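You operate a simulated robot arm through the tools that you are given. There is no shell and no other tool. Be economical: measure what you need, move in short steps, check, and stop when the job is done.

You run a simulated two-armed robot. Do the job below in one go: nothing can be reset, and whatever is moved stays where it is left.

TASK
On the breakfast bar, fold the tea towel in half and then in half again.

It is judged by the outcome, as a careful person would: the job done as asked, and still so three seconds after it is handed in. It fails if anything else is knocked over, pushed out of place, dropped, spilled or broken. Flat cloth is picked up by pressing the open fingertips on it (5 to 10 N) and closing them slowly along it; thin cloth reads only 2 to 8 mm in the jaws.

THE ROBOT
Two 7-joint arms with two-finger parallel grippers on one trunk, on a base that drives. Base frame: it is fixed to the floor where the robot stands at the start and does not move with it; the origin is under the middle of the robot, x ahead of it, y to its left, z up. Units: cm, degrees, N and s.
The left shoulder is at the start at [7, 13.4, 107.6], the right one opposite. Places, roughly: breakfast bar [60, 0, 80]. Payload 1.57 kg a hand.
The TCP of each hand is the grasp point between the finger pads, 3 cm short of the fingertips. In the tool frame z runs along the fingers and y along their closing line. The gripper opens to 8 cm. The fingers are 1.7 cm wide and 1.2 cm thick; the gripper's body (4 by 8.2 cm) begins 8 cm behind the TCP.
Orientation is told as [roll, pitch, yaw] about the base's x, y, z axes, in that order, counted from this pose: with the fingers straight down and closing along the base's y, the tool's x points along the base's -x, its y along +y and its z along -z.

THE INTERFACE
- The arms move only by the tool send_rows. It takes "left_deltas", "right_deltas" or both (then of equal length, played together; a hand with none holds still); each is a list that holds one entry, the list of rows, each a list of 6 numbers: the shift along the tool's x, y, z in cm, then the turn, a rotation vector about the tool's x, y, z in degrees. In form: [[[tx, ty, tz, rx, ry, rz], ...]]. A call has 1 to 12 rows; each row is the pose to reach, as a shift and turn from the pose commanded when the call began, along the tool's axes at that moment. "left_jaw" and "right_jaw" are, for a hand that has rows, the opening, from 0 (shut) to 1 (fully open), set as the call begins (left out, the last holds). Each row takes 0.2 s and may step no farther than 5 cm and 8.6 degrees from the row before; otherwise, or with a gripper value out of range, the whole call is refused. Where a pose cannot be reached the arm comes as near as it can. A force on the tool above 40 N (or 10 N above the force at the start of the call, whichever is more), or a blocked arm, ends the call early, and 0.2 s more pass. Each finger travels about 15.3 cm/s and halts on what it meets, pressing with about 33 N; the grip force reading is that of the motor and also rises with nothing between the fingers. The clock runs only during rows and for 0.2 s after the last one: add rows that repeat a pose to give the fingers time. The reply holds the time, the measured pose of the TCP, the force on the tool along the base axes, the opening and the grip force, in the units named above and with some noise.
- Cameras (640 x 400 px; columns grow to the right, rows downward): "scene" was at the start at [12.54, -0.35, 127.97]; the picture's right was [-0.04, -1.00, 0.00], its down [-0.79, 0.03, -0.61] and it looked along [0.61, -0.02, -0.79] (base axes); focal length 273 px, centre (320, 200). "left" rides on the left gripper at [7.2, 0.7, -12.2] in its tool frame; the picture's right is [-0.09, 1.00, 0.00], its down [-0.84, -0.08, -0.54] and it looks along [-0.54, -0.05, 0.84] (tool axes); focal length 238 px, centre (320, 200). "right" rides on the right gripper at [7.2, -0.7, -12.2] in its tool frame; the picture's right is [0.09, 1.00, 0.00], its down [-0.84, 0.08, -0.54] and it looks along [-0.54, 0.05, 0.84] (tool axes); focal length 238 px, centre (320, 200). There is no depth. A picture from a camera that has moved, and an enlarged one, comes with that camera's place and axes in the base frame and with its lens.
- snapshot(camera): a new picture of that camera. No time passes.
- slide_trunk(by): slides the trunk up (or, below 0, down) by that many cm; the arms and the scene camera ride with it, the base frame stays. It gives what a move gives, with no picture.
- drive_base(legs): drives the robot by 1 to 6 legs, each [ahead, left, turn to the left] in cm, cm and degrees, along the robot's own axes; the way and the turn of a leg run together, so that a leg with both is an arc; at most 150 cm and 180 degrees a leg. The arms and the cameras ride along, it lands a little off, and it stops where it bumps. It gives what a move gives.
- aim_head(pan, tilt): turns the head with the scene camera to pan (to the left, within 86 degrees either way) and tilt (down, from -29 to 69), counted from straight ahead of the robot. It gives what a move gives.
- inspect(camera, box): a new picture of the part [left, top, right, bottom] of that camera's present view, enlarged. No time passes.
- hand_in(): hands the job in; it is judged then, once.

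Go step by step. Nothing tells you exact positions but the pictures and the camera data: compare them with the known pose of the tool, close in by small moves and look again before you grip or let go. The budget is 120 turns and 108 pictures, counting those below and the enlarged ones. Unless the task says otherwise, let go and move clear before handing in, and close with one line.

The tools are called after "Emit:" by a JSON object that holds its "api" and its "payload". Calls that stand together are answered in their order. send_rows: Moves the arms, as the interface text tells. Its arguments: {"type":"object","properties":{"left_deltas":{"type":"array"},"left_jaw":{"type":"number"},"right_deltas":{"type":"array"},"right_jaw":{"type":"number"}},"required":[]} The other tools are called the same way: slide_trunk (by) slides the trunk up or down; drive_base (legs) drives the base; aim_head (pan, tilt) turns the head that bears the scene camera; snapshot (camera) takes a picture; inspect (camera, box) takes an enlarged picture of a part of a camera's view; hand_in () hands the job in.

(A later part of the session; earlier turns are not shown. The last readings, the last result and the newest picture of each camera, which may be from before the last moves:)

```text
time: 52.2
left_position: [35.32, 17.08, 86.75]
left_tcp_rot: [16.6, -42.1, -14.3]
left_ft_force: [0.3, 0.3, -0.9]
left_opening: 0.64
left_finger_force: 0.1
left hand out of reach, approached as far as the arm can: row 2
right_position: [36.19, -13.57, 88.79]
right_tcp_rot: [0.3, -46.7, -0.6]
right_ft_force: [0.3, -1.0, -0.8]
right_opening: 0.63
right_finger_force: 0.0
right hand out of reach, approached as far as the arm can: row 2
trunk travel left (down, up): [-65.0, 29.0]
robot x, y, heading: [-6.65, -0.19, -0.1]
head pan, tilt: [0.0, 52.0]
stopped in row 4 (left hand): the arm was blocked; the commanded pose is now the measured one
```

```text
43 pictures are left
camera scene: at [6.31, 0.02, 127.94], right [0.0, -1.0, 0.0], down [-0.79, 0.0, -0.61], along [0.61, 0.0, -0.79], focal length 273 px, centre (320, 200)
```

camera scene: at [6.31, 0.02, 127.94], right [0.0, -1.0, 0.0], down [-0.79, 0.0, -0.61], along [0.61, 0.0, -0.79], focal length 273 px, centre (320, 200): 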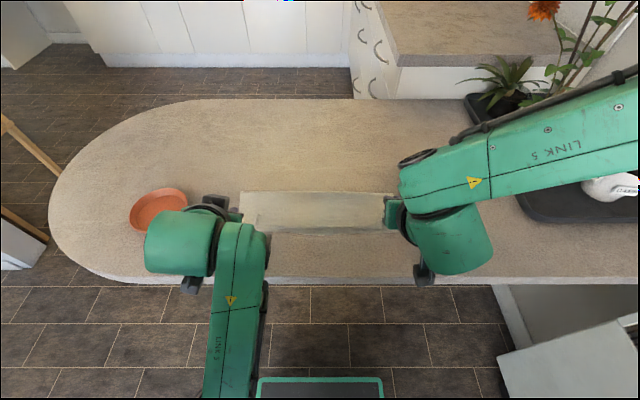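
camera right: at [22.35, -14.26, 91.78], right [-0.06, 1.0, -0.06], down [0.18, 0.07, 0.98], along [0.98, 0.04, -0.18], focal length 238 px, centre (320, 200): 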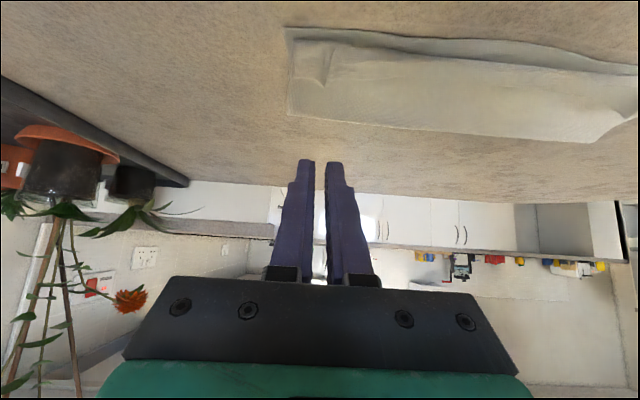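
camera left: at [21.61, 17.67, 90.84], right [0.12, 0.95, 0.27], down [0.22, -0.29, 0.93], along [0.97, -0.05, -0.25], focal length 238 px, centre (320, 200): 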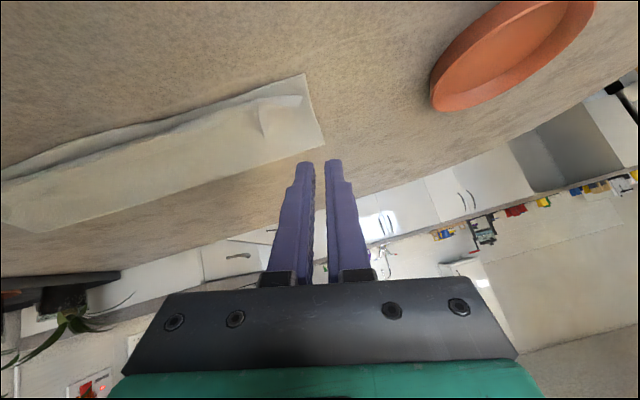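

The left arm stopped near its posture flip. I'll move both hands up and forward first, then continue rotating.

Emit:
{"api": "send_rows", "payload": {"left_deltas": [[[-1.6, 0, 0.1, 0, 0, 0], [-3.2, 0, 0.2, 0, 0, 0], [-4.8, 0, 0.3, 0, 0, 0], [-6.4, 0, 0.4, 0, 0, 0], [-6.4, 0, 0.4, 0, 0, 0]]], "right_deltas": [[[-1.2, 0, 0.5, 0, 5, 0], [-2.4, 0, 1, 0, 10, 0], [-3.6, 0, 1.6, 0, 16, 0], [-4.4, 0, 2, 0, 22, 0], [-4.4, 0, 2, 0, 28, 0]]]}}

Emit:
{"api": "send_rows", "payload": {"left_deltas": [[[0, 0, 0, 2, 4, -3], [0, 0, 0, 4, 8, -6], [0, 0, 0, 5, 14, -8], [0, 0, 0, 5, 20, -8], [0, 0, 0, 5, 26, -8], [0, 0, 0, 5, 32, -8], [0, 0, 0, 5, 38, -8], [0, 0, 0, 5, 40, -8]]], "right_deltas": [[[0, 0, 0, 0, 5, 0], [0, 0, 0, 0, 10, 0], [0, 0, 0, 0, 15, 0], [0, 0, 0, 0, 19, 0], [0, 0, 0, 0, 19, 0], [0, 0, 0, 0, 19, 0], [0, 0, 0, 0, 19, 0], [0, 0, 0, 0, 19, 0]]]}}

```text
time: 53.4
left_position: [39.75, 17.52, 90.16]
left_tcp_rot: [21.7, -40.3, -17.1]
left_ft_force: [-0.8, -0.2, 0.6]
left_opening: 0.64
left_finger_force: 0.0
right_position: [40.37, -13.67, 90.83]
right_tcp_rot: [0.3, -18.9, -0.5]
right_ft_force: [0.7, 0.2, 0.3]
right_opening: 0.62
right_finger_force: 0.0
trunk travel left (down, up): [-65.0, 29.0]
robot x, y, heading: [-6.7, 0.33, -0.3]
head pan, tilt: [0.0, 52.0]
```

```text
time: 54.0
left_position: [39.68, 20.19, 89.97]
left_tcp_rot: [18.3, -34.2, -9.5]
left_ft_force: [-0.2, -1.0, -0.7]
left_opening: 0.65
left_finger_force: 0.2
right_position: [40.38, -13.58, 90.76]
right_tcp_rot: [0.3, -9.9, -0.6]
right_ft_force: [-0.1, -0.5, 0.2]
right_opening: 0.64
right_finger_force: 0.0
trunk travel left (down, up): [-65.0, 29.0]
robot x, y, heading: [-6.81, 0.2, -0.4]
head pan, tilt: [0.0, 52.0]
stopped in row 3 (left hand): the arm was blocked; the commanded pose is now the measured one
```

Emit:
{"api": "send_rows", "payload": {"left_deltas": [[[0, 0, -0.3, 2.5, 5.9, -0.7], [0, 0, -0.6, 5.1, 11.9, -1.3], [0, 0, -0.6, 7.7, 17.8, -2], [0, 0, -0.6, 10.3, 23.8, -2.7], [0, 0, -0.6, 12.9, 29.7, -3.3], [0, 0, -0.6, 15.5, 35.7, -4], [0, 0, -0.6, 15.5, 35.7, -4]]], "right_deltas": [[[0, 0, 0, 0, 5, 0], [0, 0, 0, 0, 9.8, 0], [0, 0, 0, 0, 9.8, 0], [0, 0, 0, 0, 9.8, 0], [0, 0, 0, 0, 9.8, 0], [0, 0, 0, 0, 9.8, 0], [0, 0, 0, 0, 9.8, 0]]]}}

Emit:
{"api": "snapshot", "payload": {"camera": "scene"}}

```text
time: 54.8
left_position: [39.87, 25.62, 89.66]
left_tcp_rot: [18.9, -21.0, -3.5]
left_ft_force: [0.0, -0.3, 0.0]
left_opening: 0.64
left_finger_force: 0.1
left hand out of reach, approached as far as the arm can: row 2, 3
right_position: [40.52, -13.56, 90.81]
right_tcp_rot: [0.4, -0.2, -0.5]
right_ft_force: [0.2, 0.7, 0.1]
right_opening: 0.64
right_finger_force: 0.0
trunk travel left (down, up): [-65.0, 29.0]
robot x, y, heading: [-6.65, 0.35, 0.3]
head pan, tilt: [0.0, 52.0]
stopped in row 3 (left hand): the arm was blocked; the commanded pose is now the measured one
```

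```text
42 pictures are left
camera scene: at [5.9, -0.01, 127.99], right [0.0, -1.0, 0.0], down [-0.79, 0.0, -0.62], along [0.62, 0.0, -0.79], focal length 273 px, centre (320, 200)
```

scene: 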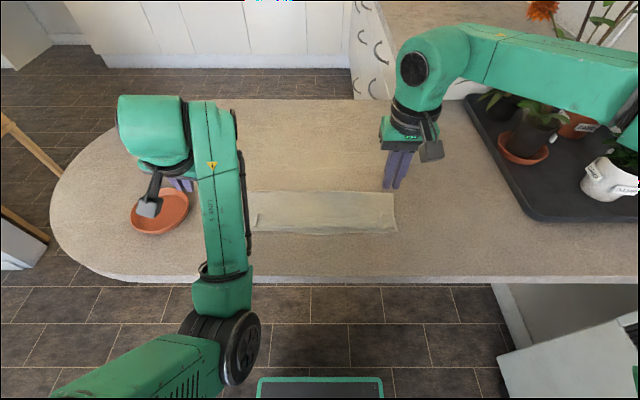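

The left hand has drifted over the saucer. I'll raise it and move it forward before finishing the rotation.

Emit:
{"api": "send_rows", "payload": {"left_deltas": [[[-1, 0, -2, 0, 0, 0], [-3, 0, -3.5, 0, 0, 0], [-5.5, 0, -4.5, 0, 0, 0], [-8, 0, -5, 0, 0, 0], [-10, 0, -5, 0, 0, 0], [-10, 0, -5, 0, 0, 0]]]}}

Emit:
{"api": "send_rows", "payload": {"left_deltas": [[[0, 0, 0, 4.5, 5.2, -0.4], [0, 0, 0, 9, 10.5, -0.8], [0, 0, 0, 13.5, 15.8, -1.2], [0, 0, 0, 18, 21, -1.6], [0, 0, 0, 18, 21, -1.6]]]}}

```text
time: 56.1
left_position: [47.5, 23.3, 97.69]
left_tcp_rot: [18.8, -21.0, -3.7]
left_ft_force: [0.1, 0.3, -0.5]
left_opening: 0.64
left_finger_force: 0.1
right_position: [40.32, -13.67, 90.92]
right_tcp_rot: [0.2, -0.2, -0.5]
right_ft_force: [-0.3, -0.8, 0.0]
right_opening: 0.67
right_finger_force: 0.1
trunk travel left (down, up): [-65.0, 29.0]
robot x, y, heading: [-6.68, -0.02, -0.1]
head pan, tilt: [0.0, 52.0]
```

```text
time: 57.4
left_position: [48.07, 23.63, 97.8]
left_tcp_rot: [-0.3, -0.6, 1.4]
left_ft_force: [-0.2, -0.1, -0.3]
left_opening: 0.64
left_finger_force: 0.0
left hand out of reach, approached as far as the arm can: row 2, 3, 4, 5
right_position: [40.39, -13.63, 90.78]
right_tcp_rot: [0.3, -0.2, -0.5]
right_ft_force: [0.3, -0.2, 0.2]
right_opening: 0.66
right_finger_force: 0.0
trunk travel left (down, up): [-65.0, 29.0]
robot x, y, heading: [-6.68, -0.28, -0.1]
head pan, tilt: [0.0, 52.0]
```

Both hands are vertical again. Here's a close look at the towel.

Emit:
{"api": "inspect", "payload": {"camera": "scene", "box": [220, 170, 420, 260]}}

Emit:
{"api": "snapshot", "payload": {"camera": "right"}}

```text
3.20 times, centred on (320, 215) of scene
camera zoom: at [5.89, -0.04, 127.99], right [0.0, -1.0, 0.0], down [-0.79, 0.0, -0.62], along [0.62, 0.0, -0.79], focal length 875 px, centre (320, 152)
```

zoom: 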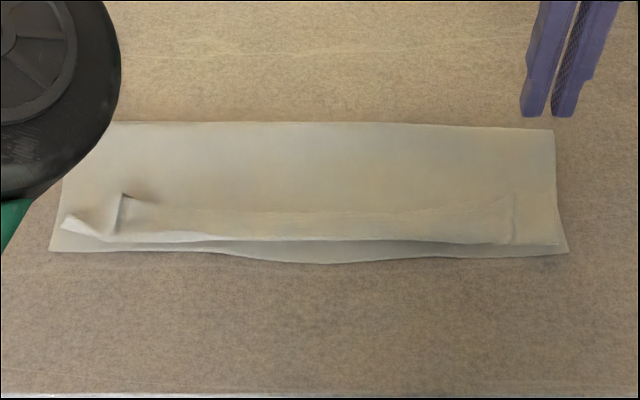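

```text
40 pictures are left
camera right: at [33.12, -14.42, 102.87], right [-0.08, 1.0, 0.0], down [0.84, 0.07, 0.54], along [0.54, 0.05, -0.84], focal length 238 px, centre (320, 200)
```

right: 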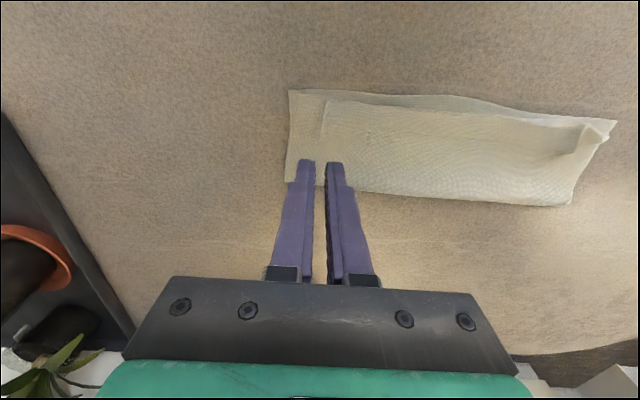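

The hem is at x≈38.1, the raw edge at about 40.8 and the lower edge at about 37. I'll try unrolling with the right hand: touch lightly on the turned-back strip and drag toward me.

Emit:
{"api": "send_rows", "payload": {"right_deltas": [[[0.2, 1, 3, 0, 0, 0], [0.4, 2, 6, 0, 0, 0], [0.5, 3, 9, 0, 0, 0], [0.5, 3, 10.4, 0, 0, 0], [0.5, 3, 10.8, 0, 0, 0], [0.5, 3, 10.8, 0, 0, 0]]], "right_jaw": 0.5}}

Emit:
{"api": "inspect", "payload": {"camera": "right", "box": [160, 50, 480, 250]}}

```text
time: 58.8
left_position: [47.93, 23.67, 97.69]
left_tcp_rot: [-0.3, -0.6, 1.5]
left_ft_force: [-0.3, 0.2, -0.1]
left_opening: 0.64
left_finger_force: 0.0
right_position: [39.82, -10.42, 80.02]
right_tcp_rot: [0.3, -0.4, -0.6]
right_ft_force: [-0.1, -0.8, 7.5]
right_opening: 3.99
right_finger_force: 0.0
trunk travel left (down, up): [-65.0, 29.0]
robot x, y, heading: [-6.77, 0.12, 0.1]
head pan, tilt: [0.0, 52.0]
```

```text
2.00 times, centred on (320, 150) of right
camera zoom: at [32.58, -11.3, 92.04], right [-0.08, 1.0, 0.0], down [0.83, 0.07, 0.55], along [0.54, 0.05, -0.84], focal length 477 px, centre (320, 300)
```

zoom: 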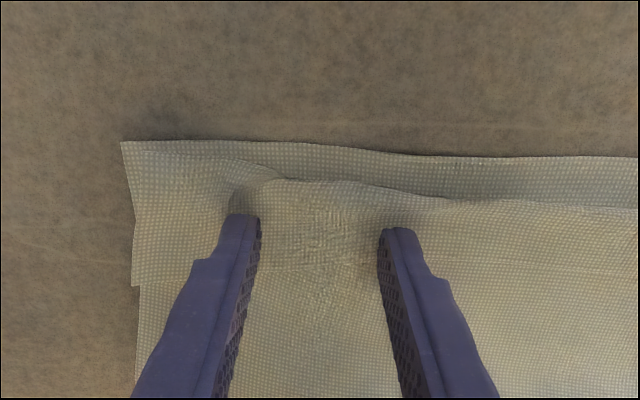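

Pressing at 7.5 N on the strip, I'll ease off slightly and drag toward me.

Emit:
{"api": "send_rows", "payload": {"right_deltas": [[[0.4, 0, -0.05, 0, 0, 0], [0.9, 0, -0.05, 0, 0, 0], [1.4, 0, -0.05, 0, 0, 0], [1.9, 0, -0.05, 0, 0, 0], [2.4, 0, -0.05, 0, 0, 0], [2.9, 0, -0.05, 0, 0, 0], [3.4, 0, -0.05, 0, 0, 0], [3.4, 0, -0.05, 0, 0, 0]]]}}

Emit:
{"api": "inspect", "payload": {"camera": "right", "box": [160, 50, 480, 250]}}

```text
time: 60.5
left_position: [48.11, 23.64, 97.73]
left_tcp_rot: [-0.3, -0.6, 1.4]
left_ft_force: [0.2, -0.5, 0.7]
left_opening: 0.66
left_finger_force: 0.0
right_position: [36.41, -10.49, 80.09]
right_tcp_rot: [0.3, -0.1, -0.6]
right_ft_force: [-0.3, 0.9, 1.2]
right_opening: 4.0
right_finger_force: 0.1
trunk travel left (down, up): [-65.0, 29.0]
robot x, y, heading: [-6.73, -0.15, 0.1]
head pan, tilt: [0.0, 52.0]
```

```text
2.00 times, centred on (320, 150) of right
camera zoom: at [29.21, -11.35, 92.13], right [-0.08, 1.0, 0.0], down [0.84, 0.07, 0.54], along [0.54, 0.05, -0.84], focal length 477 px, centre (320, 300)
```

zoom: 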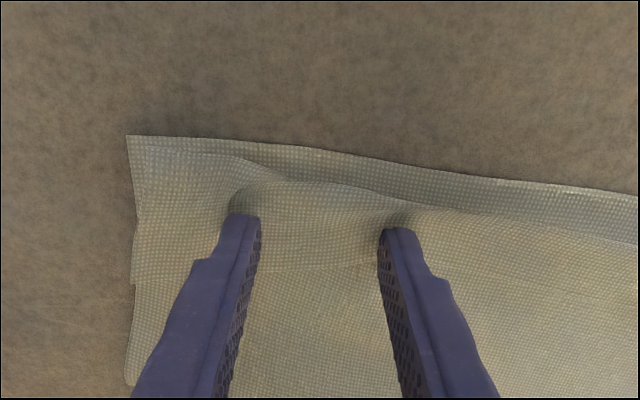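

The whole stack slid instead of unrolling, so that doesn't work. I'll lift off and look again before gripping the raw edge and flipping it over.

Emit:
{"api": "send_rows", "payload": {"right_deltas": [[[0, 0, -3, 0, 0, 0], [-2, 0, -6, 0, 0, 0], [-6, 0, -7, 0, 0, 0], [-10, 0, -7, 0, 0, 0], [-10, 0, -7, 0, 0, 0]]], "left_deltas": [[[-2, 0, 0, 0, 0, 0], [-4, 0, 0, 0, 0, 0], [-6, 0, 0, 0, 0, 0], [-8, 0, 0, 0, 0, 0], [-8, 0, 0, 0, 0, 0]]], "right_jaw": 0.375, "left_jaw": 0.375}}

Emit:
{"api": "inspect", "payload": {"camera": "scene", "box": [210, 150, 430, 290]}}

```text
time: 61.8
left_position: [53.57, 24.49, 98.99]
left_tcp_rot: [-0.7, -2.7, 3.1]
left_ft_force: [0.6, -0.2, 0.9]
left_opening: 3.02
left_finger_force: 0.1
left hand out of reach, approached as far as the arm can: row 3, 4, 5
right_position: [46.49, -10.71, 87.4]
right_tcp_rot: [0.2, -0.1, -0.5]
right_ft_force: [0.2, -0.3, -0.1]
right_opening: 2.98
right_finger_force: 0.2
trunk travel left (down, up): [-65.0, 29.0]
robot x, y, heading: [-6.85, -0.08, 0.0]
head pan, tilt: [0.0, 52.0]
```

```text
2.86 times, centred on (320, 220) of scene
camera zoom: at [5.82, -0.05, 128.0], right [0.0, -1.0, 0.0], down [-0.79, 0.0, -0.62], along [0.62, 0.0, -0.79], focal length 781 px, centre (320, 143)
```

zoom: 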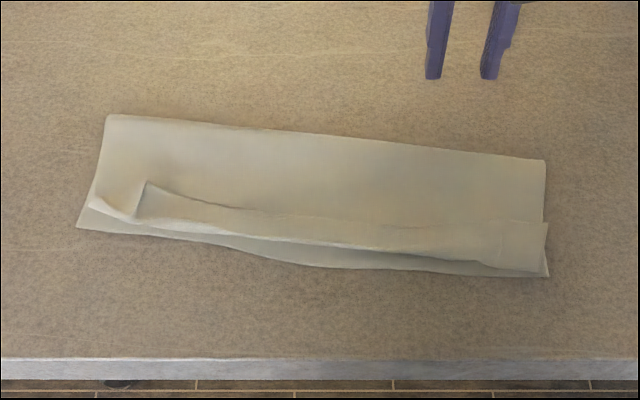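

The raw edge lies at about (41.5, 12) on the left and (38.2, −14) on the right, with a 3 cm turn-back. I'll position both hands over the raw edge to pinch only that flap.

Emit:
{"api": "send_rows", "payload": {"left_deltas": [[[2, -2, 1, 0, 0.5, 0.5], [4, -4, 3, 0, 1, 1], [6.3, -6.3, 5.3, -0.3, 1.5, 1.5], [8.5, -8.7, 8, -0.5, 2, 2], [10.8, -11, 11, -0.6, 2.4, 2.6], [12.7, -13, 14, -0.7, 2.7, 3.1], [13.2, -13.5, 16.5, -0.7, 2.7, 3.1], [13.2, -13.5, 17.5, -0.7, 2.7, 3.1], [13.2, -13.5, 17.5, -0.7, 2.7, 3.1]]], "right_deltas": [[[1.2, -0.4, 0, 0, 0, 0], [2.4, -0.8, 0, 0, 0, 0], [3.6, -1.2, 0, 0, 0, 0], [4.8, -1.6, 0, 0, 0, 0], [6, -2, 1, 0, 0, 0], [7.2, -2.4, 2, 0, 0, 0], [8.4, -2.8, 3.5, 0, 0, 0], [9.2, -2.8, 5.3, 0, 0, 0], [9.2, -2.8, 6, 0, 0, 0]]]}}

Emit:
{"api": "inspect", "payload": {"camera": "left", "box": [160, 50, 480, 250]}}

Emit:
{"api": "inspect", "payload": {"camera": "right", "box": [160, 50, 480, 250]}}

```text
time: 63.8
left_position: [44.34, 14.52, 80.08]
left_tcp_rot: [3.3, 0.2, 1.1]
left_ft_force: [4.8, 1.2, 23.9]
left_opening: 2.81
left_finger_force: 0.0
left hand out of reach, approached as far as the arm can: row 3, 4, 5, 6, 7, 8, 9
right_position: [37.09, -13.4, 81.2]
right_tcp_rot: [0.4, -0.4, -0.5]
right_ft_force: [0.1, -0.6, -0.2]
right_opening: 2.99
right_finger_force: 0.0
trunk travel left (down, up): [-65.0, 29.0]
robot x, y, heading: [-7.01, 0.14, 0.2]
head pan, tilt: [0.0, 52.0]
```

```text
2.00 times, centred on (320, 150) of left
camera zoom: at [37.07, 14.26, 92.28], right [0.07, 1.0, 0.06], down [0.84, -0.09, 0.53], along [0.54, 0.01, -0.84], focal length 477 px, centre (320, 300)
```

zoom: 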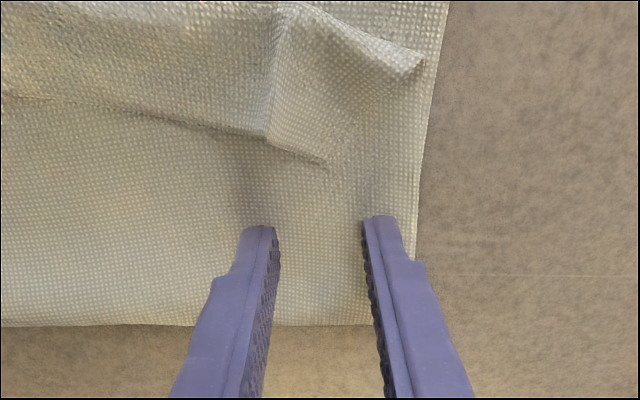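

```text
2.00 times, centred on (320, 150) of right
camera zoom: at [29.77, -14.16, 93.28], right [-0.08, 1.0, 0.01], down [0.83, 0.07, 0.55], along [0.54, 0.05, -0.84], focal length 477 px, centre (320, 300)
```

zoom: 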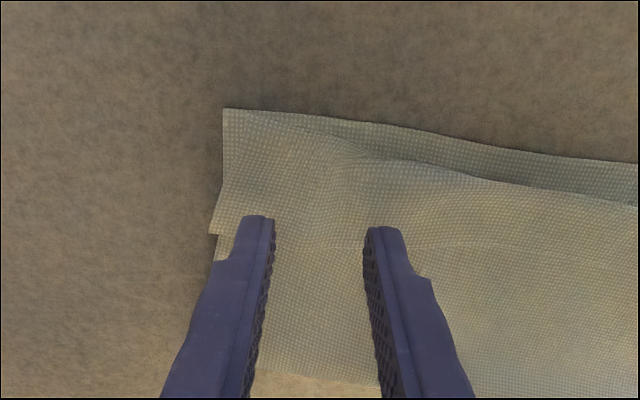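

The left arm is limited and pressing at 24 N, so I'll lift it off right away and check its posture.

Emit:
{"api": "send_rows", "payload": {"left_deltas": [[[0, 0, -1.5, 0, 0, 0], [0, 0, -4, 0, 0, 0], [-1, 0, -8, 0, 0, 0], [-2, 0, -11, 0, 0, 0], [-2, 0, -11, 0, 0, 0]]]}}

Emit:
{"api": "snapshot", "payload": {"camera": "scene"}}

```text
time: 64.1
left_position: [44.56, 14.69, 80.0]
left_tcp_rot: [4.2, 0.3, 0.9]
left_ft_force: [-3.4, -0.6, 17.5]
left_opening: 3.0
left_finger_force: 0.0
left hand out of reach, approached as far as the arm can: row 1
right_position: [37.12, -13.35, 81.14]
right_tcp_rot: [0.3, -0.3, -0.4]
right_ft_force: [-0.1, 0.0, -0.8]
right_opening: 3.01
right_finger_force: 0.0
trunk travel left (down, up): [-65.0, 29.0]
robot x, y, heading: [-6.7, -0.18, -0.2]
head pan, tilt: [0.0, 52.0]
stopped in row 1 (left hand): the force on the tool passed its limit (the readings are from after the stop); the commanded pose is now the measured one
```

```text
34 pictures are left
camera scene: at [5.66, -0.09, 128.0], right [0.0, -1.0, 0.0], down [-0.79, 0.0, -0.62], along [0.62, 0.0, -0.79], focal length 273 px, centre (320, 200)
```

scene: 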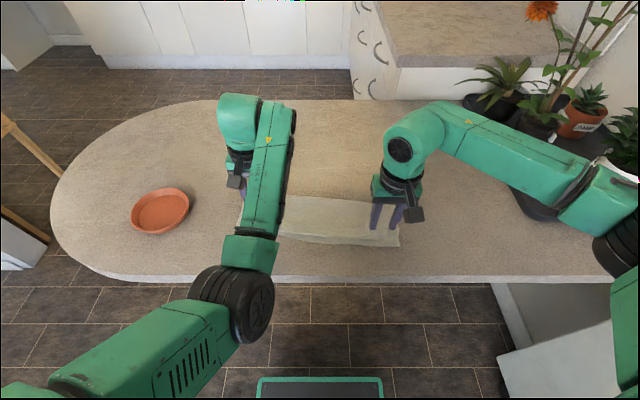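

Emit:
{"api": "send_rows", "payload": {"left_deltas": [[[-0.3, 0, -2, 0, 0, 0], [-1, 0, -5, 0, 0, 0], [-2, 0, -9, 0, 0, 0], [-3, 0, -13, 0, 0, 0], [-3, 0, -15, 0, 0, 0], [-3, 0, -15, 0, 0, 0]]]}}

```text
time: 65.5
left_position: [50.64, 13.43, 94.16]
left_tcp_rot: [3.7, 0.7, 0.7]
left_ft_force: [0.0, 0.0, -0.3]
left_opening: 2.98
left_finger_force: 0.0
left hand out of reach, approached as far as the arm can: row 2, 3, 4, 5, 6
right_position: [37.32, -13.3, 81.08]
right_tcp_rot: [0.3, -0.1, -0.4]
right_ft_force: [-0.3, 1.1, 1.0]
right_opening: 2.99
right_finger_force: 0.1
trunk travel left (down, up): [-65.0, 29.0]
robot x, y, heading: [-6.4, 0.17, -0.0]
head pan, tilt: [0.0, 52.0]
```

The left arm is stuck in an awkward elbow-in posture, so I'll do the flipping with the right hand alone. Now I'll press on the raw edge of the flap at the right end.

Emit:
{"api": "send_rows", "payload": {"right_deltas": [[[0.4, 0, 0, 0, 0, 0], [0.4, 0, 0.6, 0, 0, 0], [0.4, 0, 1.0, 0, 0, 0], [0.4, 0, 1.2, 0, 0, 0], [0.4, 0, 1.2, 0, 0, 0]]]}}

Emit:
{"api": "send_rows", "payload": {"right_deltas": [[[0, 0, 0, 0, 0, 0], [0, 0, 0, 0, 0, 0]]], "right_jaw": 0.32}}

Emit:
{"api": "send_rows", "payload": {"right_deltas": [[[0, 0, 0, 0, 0, 0], [0, 0, 0, 0, 0, 0]]], "right_jaw": 0.26}}

Emit:
{"api": "send_rows", "payload": {"right_deltas": [[[0, 0, 0, 0, 0, 0], [0, 0, 0, 0, 0, 0]]], "right_jaw": 0.2}}

Emit:
{"api": "inspect", "payload": {"camera": "right", "box": [160, 50, 480, 250]}}

```text
time: 66.7
left_position: [50.51, 13.5, 94.18]
left_tcp_rot: [3.8, 0.7, 0.8]
left_ft_force: [-0.3, -0.1, 0.0]
left_opening: 3.0
left_finger_force: 0.1
right_position: [36.88, -13.34, 80.06]
right_tcp_rot: [0.3, -0.2, -0.6]
right_ft_force: [0.9, 0.1, 4.3]
right_opening: 3.02
right_finger_force: 0.0
trunk travel left (down, up): [-65.0, 29.0]
robot x, y, heading: [-6.62, -0.13, -0.1]
head pan, tilt: [0.0, 52.0]
```

```text
time: 67.3
left_position: [50.67, 13.55, 94.29]
left_tcp_rot: [3.7, 0.6, 0.9]
left_ft_force: [-0.1, 0.1, 0.4]
left_opening: 2.99
left_finger_force: 0.1
right_position: [36.78, -13.29, 80.02]
right_tcp_rot: [0.3, -0.2, -0.6]
right_ft_force: [-0.4, 0.4, 4.6]
right_opening: 2.49
right_finger_force: 0.1
trunk travel left (down, up): [-65.0, 29.0]
robot x, y, heading: [-6.2, 0.02, 0.1]
head pan, tilt: [0.0, 52.0]
```

```text
time: 67.9
left_position: [50.57, 13.54, 94.3]
left_tcp_rot: [3.9, 0.7, 0.7]
left_ft_force: [0.9, 0.4, -0.3]
left_opening: 2.99
left_finger_force: 0.2
right_position: [36.76, -13.25, 80.03]
right_tcp_rot: [0.3, -0.2, -0.6]
right_ft_force: [-0.4, -0.8, 3.6]
right_opening: 2.04
right_finger_force: 0.0
trunk travel left (down, up): [-65.0, 29.0]
robot x, y, heading: [-6.97, 0.03, -0.0]
head pan, tilt: [0.0, 52.0]
```

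```text
time: 68.5
left_position: [50.59, 13.42, 94.42]
left_tcp_rot: [3.7, 0.7, 0.7]
left_ft_force: [1.0, -0.7, 0.1]
left_opening: 3.0
left_finger_force: 0.1
right_position: [36.84, -13.32, 79.93]
right_tcp_rot: [0.3, -0.2, -0.5]
right_ft_force: [0.4, -0.9, 4.3]
right_opening: 1.58
right_finger_force: 0.1
trunk travel left (down, up): [-65.0, 29.0]
robot x, y, heading: [-6.71, 0.43, 0.4]
head pan, tilt: [0.0, 52.0]
```

```text
2.00 times, centred on (320, 150) of right
camera zoom: at [29.5, -14.11, 92.03], right [-0.08, 1.0, 0.0], down [0.84, 0.07, 0.55], along [0.54, 0.05, -0.84], focal length 477 px, centre (320, 300)
```

zoom: 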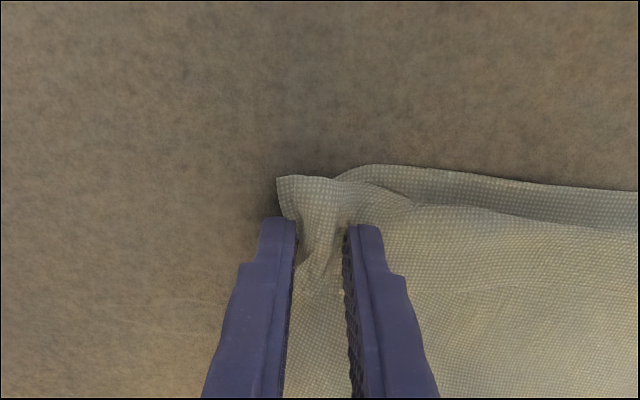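

Emit:
{"api": "send_rows", "payload": {"right_deltas": [[[0, 0, 0, 0, 0, 0], [0, 0, 0, 0, 0, 0]]], "right_jaw": 0.13}}

Emit:
{"api": "send_rows", "payload": {"right_deltas": [[[0, 0, 0, 0, 0, 0], [0, 0, 0, 0, 0, 0]]], "right_jaw": 0.07}}

Emit:
{"api": "send_rows", "payload": {"right_deltas": [[[0, 0, 0, 0, 0, 0], [0, 0, 0, 0, 0, 0], [0, 0, -0.8, 0, 0, 0], [0, 0, -1.8, 0, 0, 0], [0, 0, -3, 0, 0, 0], [0, 0, -3, 0, 0, 0]]], "right_jaw": 0}}

Emit:
{"api": "snapshot", "payload": {"camera": "right"}}

Emit:
{"api": "inspect", "payload": {"camera": "scene", "box": [210, 150, 430, 290]}}

```text
time: 69.1
left_position: [50.52, 13.47, 94.23]
left_tcp_rot: [3.9, 0.6, 0.7]
left_ft_force: [-0.4, -0.2, -0.3]
left_opening: 3.02
left_finger_force: 0.0
right_position: [36.88, -13.26, 79.93]
right_tcp_rot: [0.3, -0.2, -0.5]
right_ft_force: [-1.2, -0.6, 4.1]
right_opening: 1.06
right_finger_force: 0.5
trunk travel left (down, up): [-65.0, 29.0]
robot x, y, heading: [-7.03, 0.06, -0.2]
head pan, tilt: [0.0, 52.0]
```

```text
time: 69.7
left_position: [50.57, 13.38, 94.21]
left_tcp_rot: [3.9, 0.7, 0.7]
left_ft_force: [0.1, -0.1, -0.4]
left_opening: 3.0
left_finger_force: 0.1
right_position: [36.77, -13.41, 80.0]
right_tcp_rot: [0.2, -0.2, -0.5]
right_ft_force: [-0.1, 0.7, 3.5]
right_opening: 0.91
right_finger_force: 0.8
trunk travel left (down, up): [-65.0, 29.0]
robot x, y, heading: [-6.63, -0.02, -0.0]
head pan, tilt: [0.0, 52.0]
```

```text
time: 71.1
left_position: [50.65, 13.4, 94.2]
left_tcp_rot: [3.8, 0.6, 0.7]
left_ft_force: [0.6, -0.2, 1.5]
left_opening: 3.02
left_finger_force: 0.0
right_position: [36.72, -13.31, 82.99]
right_tcp_rot: [0.3, -0.2, -0.5]
right_ft_force: [-1.2, 0.2, 0.6]
right_opening: 0.44
right_finger_force: 24.3
trunk travel left (down, up): [-65.0, 29.0]
robot x, y, heading: [-6.81, 0.02, -0.0]
head pan, tilt: [0.0, 52.0]
```

```text
32 pictures are left
camera right: at [29.5, -14.1, 95.03], right [-0.08, 1.0, 0.0], down [0.84, 0.07, 0.54], along [0.54, 0.05, -0.84], focal length 238 px, centre (320, 200)
```

right: 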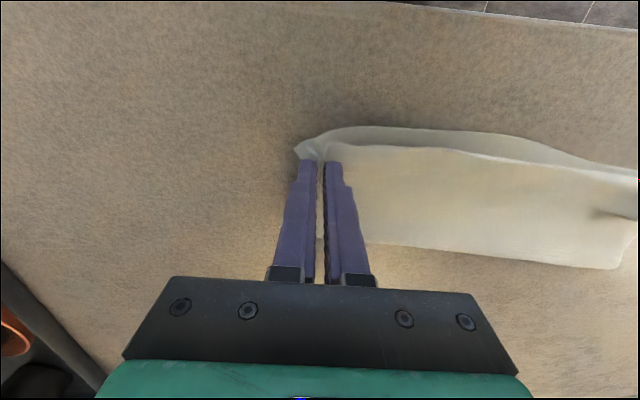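

```text
2.86 times, centred on (320, 220) of scene
camera zoom: at [5.9, -0.03, 127.99], right [0.0, -1.0, 0.0], down [-0.79, 0.0, -0.62], along [0.62, 0.0, -0.79], focal length 781 px, centre (320, 143)
```

zoom: 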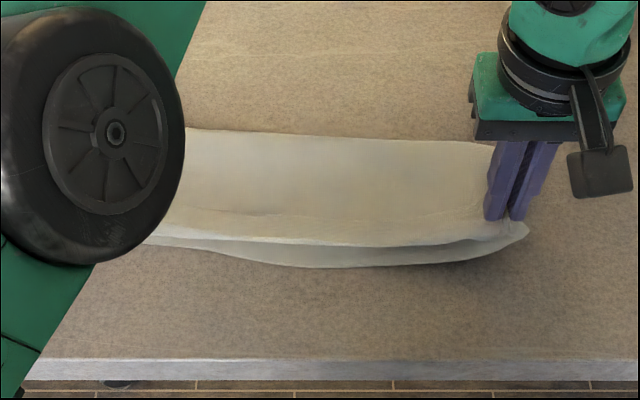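

The pinch takes all the layers together, which suggests a better way. I'll grip the folded edge through both layers with both hands, lift so both halves hang freely and the turned-back edge drops straight, then lay it down again. First I'll put this end down and look.

Emit:
{"api": "send_rows", "payload": {"right_deltas": [[[0, 0, 1, 0, 0, 0], [0, 0, 2, 0, 0, 0], [0, -0.3, 2.8, 0, 0, 0], [0, -0.3, 2.8, 0, 0, 0]]]}}

Emit:
{"api": "send_rows", "payload": {"right_deltas": [[[0, 0, 0, 0, 0, 0], [0, 0, 0, 0, 0, 0], [0, 0, -3, 0, 0, 0], [-4, 0, -7, 0, 0, 0], [-8, 0, -8, 0, 0, 0]]], "right_jaw": 0.375}}

Emit:
{"api": "snapshot", "payload": {"camera": "right"}}

Emit:
{"api": "snapshot", "payload": {"camera": "left"}}

```text
time: 72.1
left_position: [50.62, 13.59, 94.25]
left_tcp_rot: [3.8, 0.8, 0.7]
left_ft_force: [0.1, 0.3, -0.2]
left_opening: 3.0
left_finger_force: 0.0
right_position: [36.7, -13.55, 80.01]
right_tcp_rot: [0.3, -0.2, -0.5]
right_ft_force: [1.0, -0.3, 2.2]
right_opening: 0.42
right_finger_force: 25.5
trunk travel left (down, up): [-65.0, 29.0]
robot x, y, heading: [-6.38, -0.09, -0.2]
head pan, tilt: [0.0, 52.0]
```

```text
refused: row 4 steps farther than a row can; nothing moved
```

```text
30 pictures are left
camera right: at [29.51, -14.36, 92.12], right [-0.08, 1.0, 0.0], down [0.84, 0.07, 0.55], along [0.54, 0.05, -0.84], focal length 238 px, centre (320, 200)
```

right: 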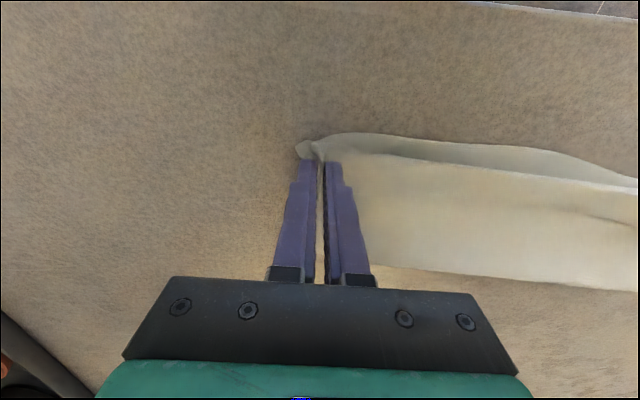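

```text
29 pictures are left
camera left: at [43.47, 13.3, 106.63], right [0.08, 0.99, 0.06], down [0.84, -0.1, 0.53], along [0.53, 0.01, -0.85], focal length 238 px, centre (320, 200)
```

left: 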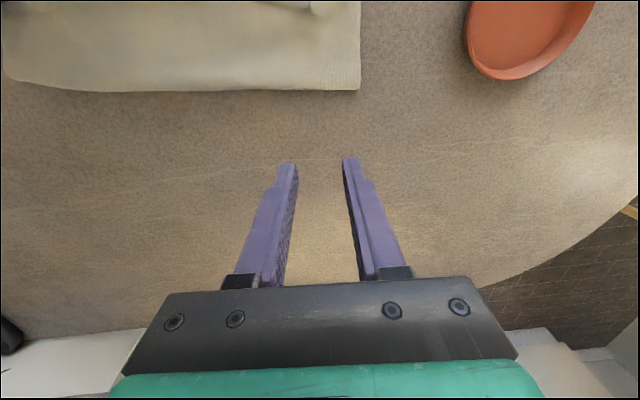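

Emit:
{"api": "send_rows", "payload": {"right_deltas": [[[0, 0, 0, 0, 0, 0], [0, 0, 0, 0, 0, 0], [0, 0, -3, 0, 0, 0], [-1, 0, -7, 0, 0, 0], [-5, 0, -8.5, 0, 0, 0], [-7, 0, -8.5, 0, 0, 0], [-7, 0, -8.5, 0, 0, 0]]], "right_jaw": 0.375}}

Emit:
{"api": "snapshot", "payload": {"camera": "right"}}

```text
time: 73.7
left_position: [50.78, 13.3, 94.25]
left_tcp_rot: [3.8, 0.6, 0.7]
left_ft_force: [0.2, 1.1, -0.2]
left_opening: 3.01
left_finger_force: 0.0
right_position: [43.82, -13.81, 88.49]
right_tcp_rot: [0.3, -0.2, -0.6]
right_ft_force: [0.3, 0.4, -0.1]
right_opening: 3.0
right_finger_force: 0.1
trunk travel left (down, up): [-65.0, 29.0]
robot x, y, heading: [-6.74, -0.17, -0.1]
head pan, tilt: [0.0, 52.0]
```

```text
28 pictures are left
camera right: at [36.55, -14.62, 100.62], right [-0.08, 1.0, 0.0], down [0.84, 0.07, 0.54], along [0.54, 0.05, -0.84], focal length 238 px, centre (320, 200)
```

right: 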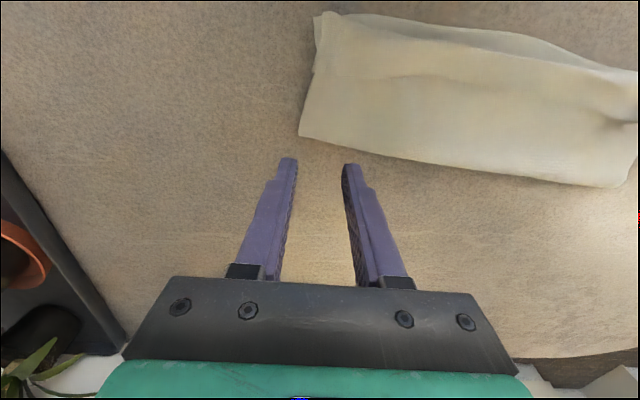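

The folded edge runs from (47.5, 20.5) on the left to (44.3, −16) on the right. I'll position both hands on it, left at y≈15 and right at y≈−12.

Emit:
{"api": "send_rows", "payload": {"left_deltas": [[[0.5, 0.3, 3, 1, 0, 0], [1.2, 0.6, 6, 2, 0, 0], [2.4, 0.9, 9, 3, 0, 0], [3.6, 1.3, 11, 3.8, 0, 0], [4.8, 1.6, 12.5, 3.8, 0, 0], [4.8, 1.6, 12.5, 3.8, 0, 0]]], "right_deltas": [[[0, 0.5, 2, 0, 0, 0], [0.2, 1, 4, 0, 0, 0], [0.2, 1.8, 6, 0, 0, 0], [0.2, 1.8, 7, 0, 0, 0], [0.2, 1.8, 7, 0, 0, 0], [0.2, 1.8, 7, 0, 0, 0]]]}}

Emit:
{"api": "inspect", "payload": {"camera": "left", "box": [160, 50, 480, 250]}}

Emit:
{"api": "inspect", "payload": {"camera": "right", "box": [160, 50, 480, 250]}}

```text
time: 75.1
left_position: [45.94, 17.19, 82.35]
left_tcp_rot: [0.6, 0.1, 1.6]
left_ft_force: [0.0, -0.4, 1.1]
left_opening: 3.0
left_finger_force: 0.0
right_position: [43.65, -11.89, 81.49]
right_tcp_rot: [0.2, -0.2, -0.5]
right_ft_force: [-0.4, -0.6, 0.3]
right_opening: 3.01
right_finger_force: 0.0
trunk travel left (down, up): [-65.0, 29.0]
robot x, y, heading: [-6.68, -0.0, -0.0]
head pan, tilt: [0.0, 52.0]
```

```text
2.00 times, centred on (320, 150) of left
camera zoom: at [38.58, 17.43, 94.7], right [0.06, 1.0, 0.01], down [0.84, -0.06, 0.54], along [0.54, -0.03, -0.84], focal length 477 px, centre (320, 300)
```

zoom: 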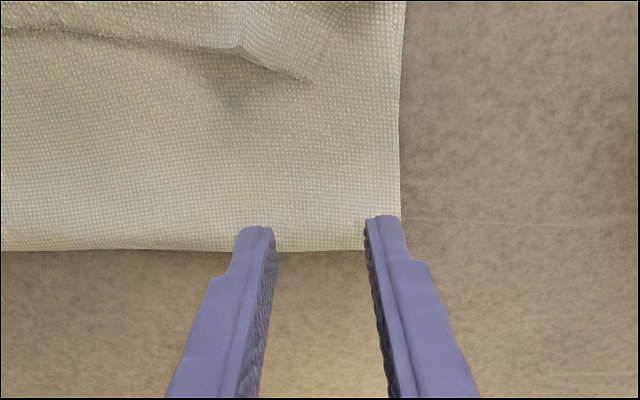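

```text
2.00 times, centred on (320, 150) of right
camera zoom: at [36.4, -12.7, 93.61], right [-0.08, 1.0, 0.0], down [0.84, 0.07, 0.54], along [0.54, 0.05, -0.84], focal length 477 px, centre (320, 300)
```

zoom: 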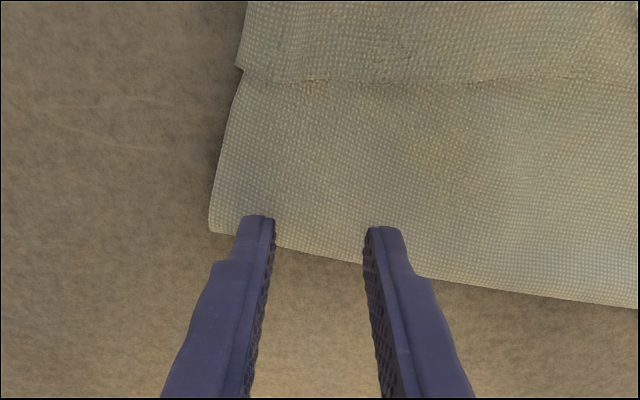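

Emit:
{"api": "send_rows", "payload": {"left_deltas": [[[-0.8, -1, 0.5, 0, 0, 0], [-0.8, -1, 1.3, 0, 0, 0], [-0.8, -1, 1.9, 0, 0, 0], [-0.8, -1, 2.2, 0, 0, 0], [-0.8, -1, 2.35, 0, 0, 0], [-0.8, -1, 2.35, 0, 0, 0]]], "right_deltas": [[[-0.5, 0, 0.3, 0, 0, 0], [-0.5, 0, 0.8, 0, 0, 0], [-0.5, 0, 1.2, 0, 0, 0], [-0.5, 0, 1.45, 0, 0, 0], [-0.5, 0, 1.6, 0, 0, 0], [-0.5, 0, 1.6, 0, 0, 0]]]}}

```text
time: 76.5
left_position: [46.54, 15.49, 80.08]
left_tcp_rot: [0.4, 0.2, 1.2]
left_ft_force: [-0.9, 0.9, -0.5]
left_opening: 3.03
left_finger_force: 0.1
right_position: [44.09, -11.79, 80.07]
right_tcp_rot: [0.4, -0.3, -0.5]
right_ft_force: [0.3, -0.2, 0.6]
right_opening: 2.99
right_finger_force: 0.1
trunk travel left (down, up): [-65.0, 29.0]
robot x, y, heading: [-6.69, 0.29, 0.2]
head pan, tilt: [0.0, 52.0]
```

Emit:
{"api": "send_rows", "payload": {"left_deltas": [[[0, 0, 0.15, 0, 0, 0], [0, 0, 0.25, 0, 0, 0], [0, 0, 0.25, 0, 0, 0]]], "right_deltas": [[[0, 0, 0.15, 0, 0, 0], [0, 0, 0.25, 0, 0, 0], [0, 0, 0.25, 0, 0, 0]]]}}

```text
time: 77.3
left_position: [46.46, 15.36, 80.02]
left_tcp_rot: [0.4, 0.3, 1.2]
left_ft_force: [0.3, 0.0, 5.2]
left_opening: 3.02
left_finger_force: 0.1
right_position: [44.17, -11.85, 79.86]
right_tcp_rot: [0.4, -0.3, -0.5]
right_ft_force: [2.5, -0.3, 10.5]
right_opening: 2.98
right_finger_force: 0.4
trunk travel left (down, up): [-65.0, 29.0]
robot x, y, heading: [-6.92, 0.26, 0.2]
head pan, tilt: [0.0, 52.0]
```

Contact on both (5 N and 10 N). Now I'll close slowly.

Emit:
{"api": "send_rows", "payload": {"left_deltas": [[[0, 0, 0.05, 0, 0, 0], [0, 0, 0.05, 0, 0, 0]]], "right_deltas": [[[0, 0, -0.05, 0, 0, 0], [0, 0, -0.05, 0, 0, 0]]], "left_jaw": 0.32, "right_jaw": 0.32}}

Emit:
{"api": "send_rows", "payload": {"left_deltas": [[[0, 0, 0, 0, 0, 0], [0, 0, 0, 0, 0, 0]]], "right_deltas": [[[0, 0, 0, 0, 0, 0], [0, 0, 0, 0, 0, 0]]], "left_jaw": 0.26, "right_jaw": 0.26}}

Emit:
{"api": "send_rows", "payload": {"left_deltas": [[[0, 0, 0, 0, 0, 0], [0, 0, 0, 0, 0, 0]]], "right_deltas": [[[0, 0, 0, 0, 0, 0], [0, 0, 0, 0, 0, 0]]], "left_jaw": 0.2, "right_jaw": 0.2}}

Emit:
{"api": "send_rows", "payload": {"left_deltas": [[[0, 0, 0, 0, 0, 0], [0, 0, 0, 0, 0, 0]]], "right_deltas": [[[0, 0, 0, 0, 0, 0], [0, 0, 0, 0, 0, 0]]], "left_jaw": 0.14, "right_jaw": 0.14}}

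Emit:
{"api": "send_rows", "payload": {"left_deltas": [[[0, 0, 0, 0, 0, 0], [0, 0, 0, 0, 0, 0]]], "right_deltas": [[[0, 0, 0, 0, 0, 0], [0, 0, 0, 0, 0, 0]]], "left_jaw": 0.08, "right_jaw": 0.08}}

Emit:
{"api": "send_rows", "payload": {"left_deltas": [[[0, 0, 0, 0, 0, 0], [0, 0, 0, 0, 0, 0], [0, 0, 0, 0, 0, 0]]], "right_deltas": [[[0, 0, 0, 0, 0, 0], [0, 0, 0, 0, 0, 0], [0, 0, 0, 0, 0, 0]]], "left_jaw": 0, "right_jaw": 0}}

```text
time: 77.9
left_position: [46.51, 15.26, 79.91]
left_tcp_rot: [0.3, 0.1, 1.0]
left_ft_force: [1.8, 0.3, 13.6]
left_opening: 2.48
left_finger_force: 0.1
right_position: [44.02, -11.72, 79.78]
right_tcp_rot: [0.3, -0.3, -0.5]
right_ft_force: [1.3, 1.2, 7.4]
right_opening: 2.42
right_finger_force: 0.0
trunk travel left (down, up): [-65.0, 29.0]
robot x, y, heading: [-6.85, -0.27, 0.1]
head pan, tilt: [0.0, 52.0]
```

```text
time: 78.5
left_position: [46.32, 15.3, 79.91]
left_tcp_rot: [0.4, 0.1, 1.0]
left_ft_force: [3.7, 0.4, 21.6]
left_opening: 1.84
left_finger_force: 0.2
right_position: [43.87, -11.93, 79.93]
right_tcp_rot: [0.3, -0.4, -0.5]
right_ft_force: [-0.1, 1.1, 5.1]
right_opening: 1.99
right_finger_force: 0.1
trunk travel left (down, up): [-65.0, 29.0]
robot x, y, heading: [-6.74, -0.18, -0.0]
head pan, tilt: [0.0, 52.0]
```

```text
time: 79.1
left_position: [46.35, 15.35, 79.83]
left_tcp_rot: [0.4, 0.3, 1.0]
left_ft_force: [2.6, 0.9, 25.2]
left_opening: 1.31
left_finger_force: 0.0
right_position: [43.92, -11.92, 80.05]
right_tcp_rot: [0.3, -0.5, -0.5]
right_ft_force: [-0.2, -0.1, 3.2]
right_opening: 1.58
right_finger_force: 0.0
trunk travel left (down, up): [-65.0, 29.0]
robot x, y, heading: [-6.72, 0.27, 0.2]
head pan, tilt: [0.0, 52.0]
```

```text
time: 79.7
left_position: [46.32, 15.33, 79.86]
left_tcp_rot: [0.3, 0.2, 1.0]
left_ft_force: [1.9, -0.8, 25.7]
left_opening: 1.1
left_finger_force: 0.1
right_position: [44.0, -11.88, 80.01]
right_tcp_rot: [0.2, -0.4, -0.5]
right_ft_force: [0.1, -0.4, 1.3]
right_opening: 1.13
right_finger_force: 0.1
trunk travel left (down, up): [-65.0, 29.0]
robot x, y, heading: [-7.05, -0.1, -0.0]
head pan, tilt: [0.0, 52.0]
```

```text
time: 80.3
left_position: [46.28, 15.22, 79.86]
left_tcp_rot: [0.2, 0.2, 1.0]
left_ft_force: [-0.8, -1.3, 24.3]
left_opening: 0.57
left_finger_force: 0.1
right_position: [43.93, -11.98, 79.97]
right_tcp_rot: [0.3, -0.3, -0.5]
right_ft_force: [0.9, 0.2, 3.1]
right_opening: 0.61
right_finger_force: 0.1
trunk travel left (down, up): [-65.0, 29.0]
robot x, y, heading: [-6.6, 0.29, -0.1]
head pan, tilt: [0.0, 52.0]
```

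```text
time: 81.1
left_position: [46.17, 15.21, 79.77]
left_tcp_rot: [0.3, 0.2, 0.9]
left_ft_force: [-0.4, -2.2, 23.4]
left_opening: 0.3
left_finger_force: 23.8
right_position: [44.0, -12.03, 80.04]
right_tcp_rot: [0.5, -0.4, -0.6]
right_ft_force: [0.2, 1.3, 2.5]
right_opening: 0.12
right_finger_force: 23.1
trunk travel left (down, up): [-65.0, 29.0]
robot x, y, heading: [-6.56, 0.25, 0.1]
head pan, tilt: [0.0, 52.0]
```

Emit:
{"api": "send_rows", "payload": {"left_deltas": [[[0, 0, -0.7, 0, 0, 0], [-0.3, 0, -1.6, 0, 0, 0], [-0.5, 0, -3, 0, 0, 0], [-0.5, 0, -3, 0, 0, 0]]], "right_deltas": [[[0, 0, -0.7, 0, 0, 0], [-0.3, 0, -1.6, 0, 0, 0], [-0.5, 0, -3, 0, 0, 0], [-0.5, 0, -3, 0, 0, 0]]]}}

Emit:
{"api": "inspect", "payload": {"camera": "left", "box": [160, 50, 480, 250]}}

Emit:
{"api": "inspect", "payload": {"camera": "right", "box": [160, 50, 480, 250]}}

```text
time: 82.1
left_position: [46.92, 14.82, 82.4]
left_tcp_rot: [-0.2, 0.7, 0.6]
left_ft_force: [-0.1, -0.3, -0.2]
left_opening: 0.29
left_finger_force: 24.1
right_position: [44.73, -11.9, 82.83]
right_tcp_rot: [0.3, -0.1, -0.4]
right_ft_force: [-0.1, 0.6, 0.0]
right_opening: 0.09
right_finger_force: 23.2
trunk travel left (down, up): [-65.0, 29.0]
robot x, y, heading: [-6.22, -0.12, -0.1]
head pan, tilt: [0.0, 52.0]
```

```text
2.00 times, centred on (320, 150) of left
camera zoom: at [39.82, 15.53, 94.74], right [0.08, 1.0, 0.0], down [0.84, -0.07, 0.53], along [0.53, -0.05, -0.85], focal length 477 px, centre (320, 300)
```

zoom: 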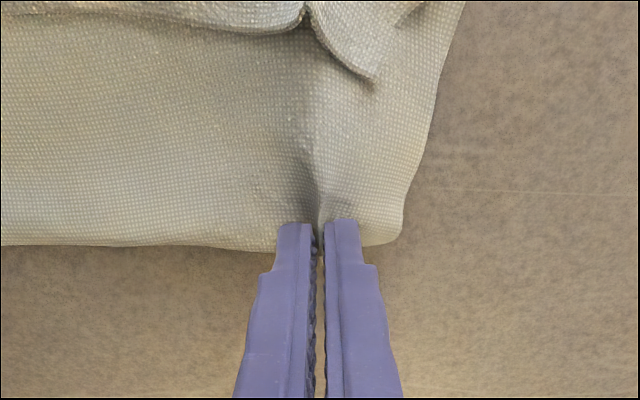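

```text
2.00 times, centred on (320, 150) of right
camera zoom: at [37.35, -12.69, 94.91], right [-0.08, 1.0, 0.0], down [0.84, 0.07, 0.54], along [0.54, 0.05, -0.84], focal length 477 px, centre (320, 300)
```

zoom: 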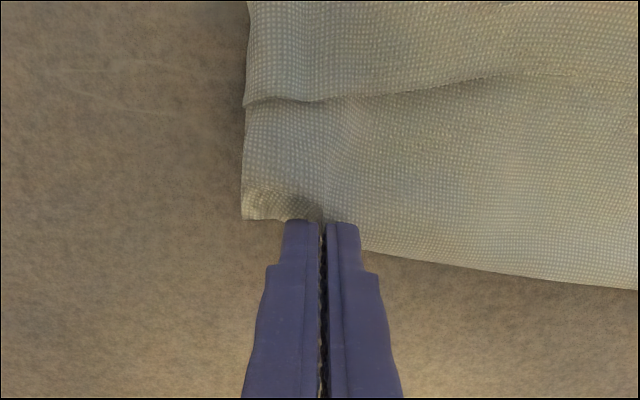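

The left hand holds the folded edge, and the right seems to have only a small tuft. I'll lift further to test it.

Emit:
{"api": "send_rows", "payload": {"left_deltas": [[[0, 0, -1.5, 0, 0, 0], [0, 0, -3, 0, 0, 0], [0, 0, -4.5, 0, 0, 0], [0, 0, -4.5, 0, 0, 0]]], "right_deltas": [[[0, 0, -1.5, 0, 0, 0], [0, 0, -3, 0, 0, 0], [0, 0, -4.5, 0, 0, 0], [0, 0, -4.5, 0, 0, 0]]]}}

Emit:
{"api": "snapshot", "payload": {"camera": "right"}}

```text
time: 83.1
left_position: [48.21, 15.21, 86.28]
left_tcp_rot: [-0.1, 0.8, 0.6]
left_ft_force: [0.5, 0.0, -0.5]
left_opening: 0.29
left_finger_force: 24.3
left hand out of reach, approached as far as the arm can: row 2, 3, 4
right_position: [44.56, -11.97, 87.4]
right_tcp_rot: [0.3, 0.0, -0.4]
right_ft_force: [-0.8, -1.1, -0.1]
right_opening: 0.1
right_finger_force: 22.5
trunk travel left (down, up): [-65.0, 29.0]
robot x, y, heading: [-6.71, -0.23, -0.2]
head pan, tilt: [0.0, 52.0]
```

```text
23 pictures are left
camera right: at [37.35, -12.73, 99.47], right [-0.08, 1.0, 0.0], down [0.84, 0.07, 0.54], along [0.54, 0.05, -0.84], focal length 238 px, centre (320, 200)
```

right: 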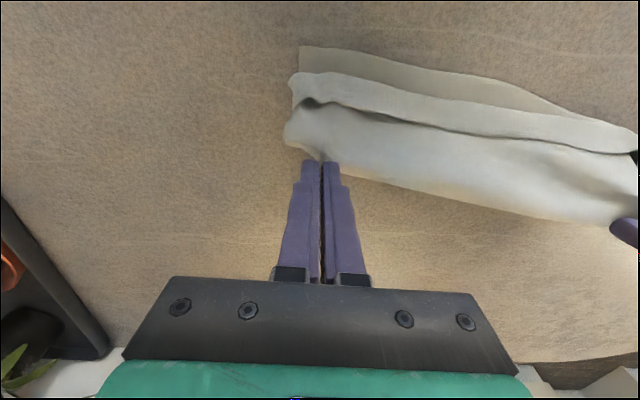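

Both hands hold it and it's lifting. I'll use the trunk to raise the rest of the way so the left arm's limits don't matter.

Emit:
{"api": "slide_trunk", "payload": {"by": 9}}

Emit:
{"api": "snapshot", "payload": {"camera": "right"}}

Emit:
{"api": "snapshot", "payload": {"camera": "scene"}}

```text
time: 84.3
left_position: [48.27, 14.98, 95.3]
left_tcp_rot: [0.0, 0.7, 0.7]
left_ft_force: [0.9, -0.4, -0.7]
left_opening: 0.28
left_finger_force: 23.9
right_position: [44.66, -12.01, 96.4]
right_tcp_rot: [0.3, -0.1, -0.5]
right_ft_force: [-0.2, 0.6, -1.1]
right_opening: 0.1
right_finger_force: 23.0
trunk travel left (down, up): [-74.0, 20.0]
robot x, y, heading: [-6.73, -0.05, -0.0]
head pan, tilt: [0.0, 52.0]
```

```text
22 pictures are left
camera right: at [37.37, -12.74, 108.44], right [-0.08, 1.0, 0.0], down [0.84, 0.07, 0.54], along [0.54, 0.05, -0.84], focal length 238 px, centre (320, 200)
```

right: 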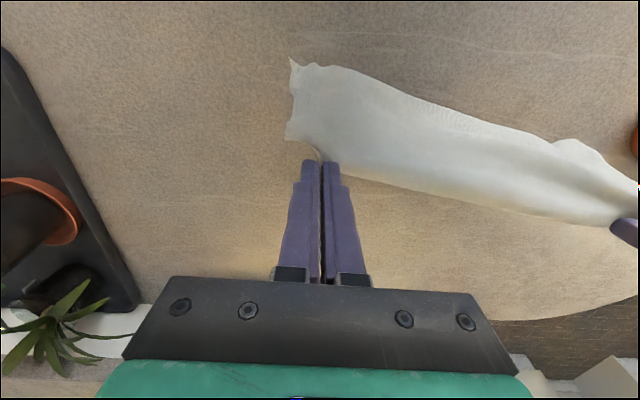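

```text
21 pictures are left
camera scene: at [5.93, -0.03, 136.98], right [0.0, -1.0, 0.0], down [-0.79, 0.0, -0.62], along [0.62, 0.0, -0.79], focal length 273 px, centre (320, 200)
```

scene: 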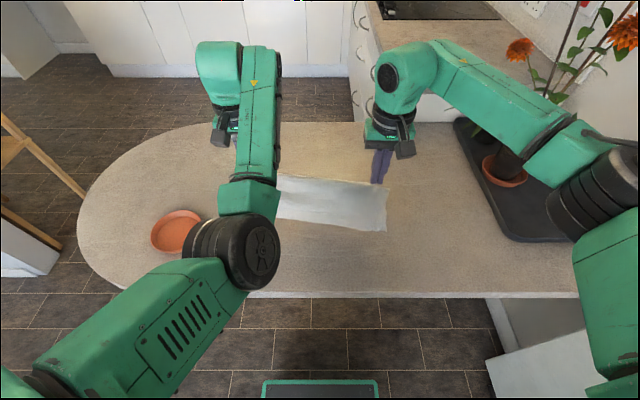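

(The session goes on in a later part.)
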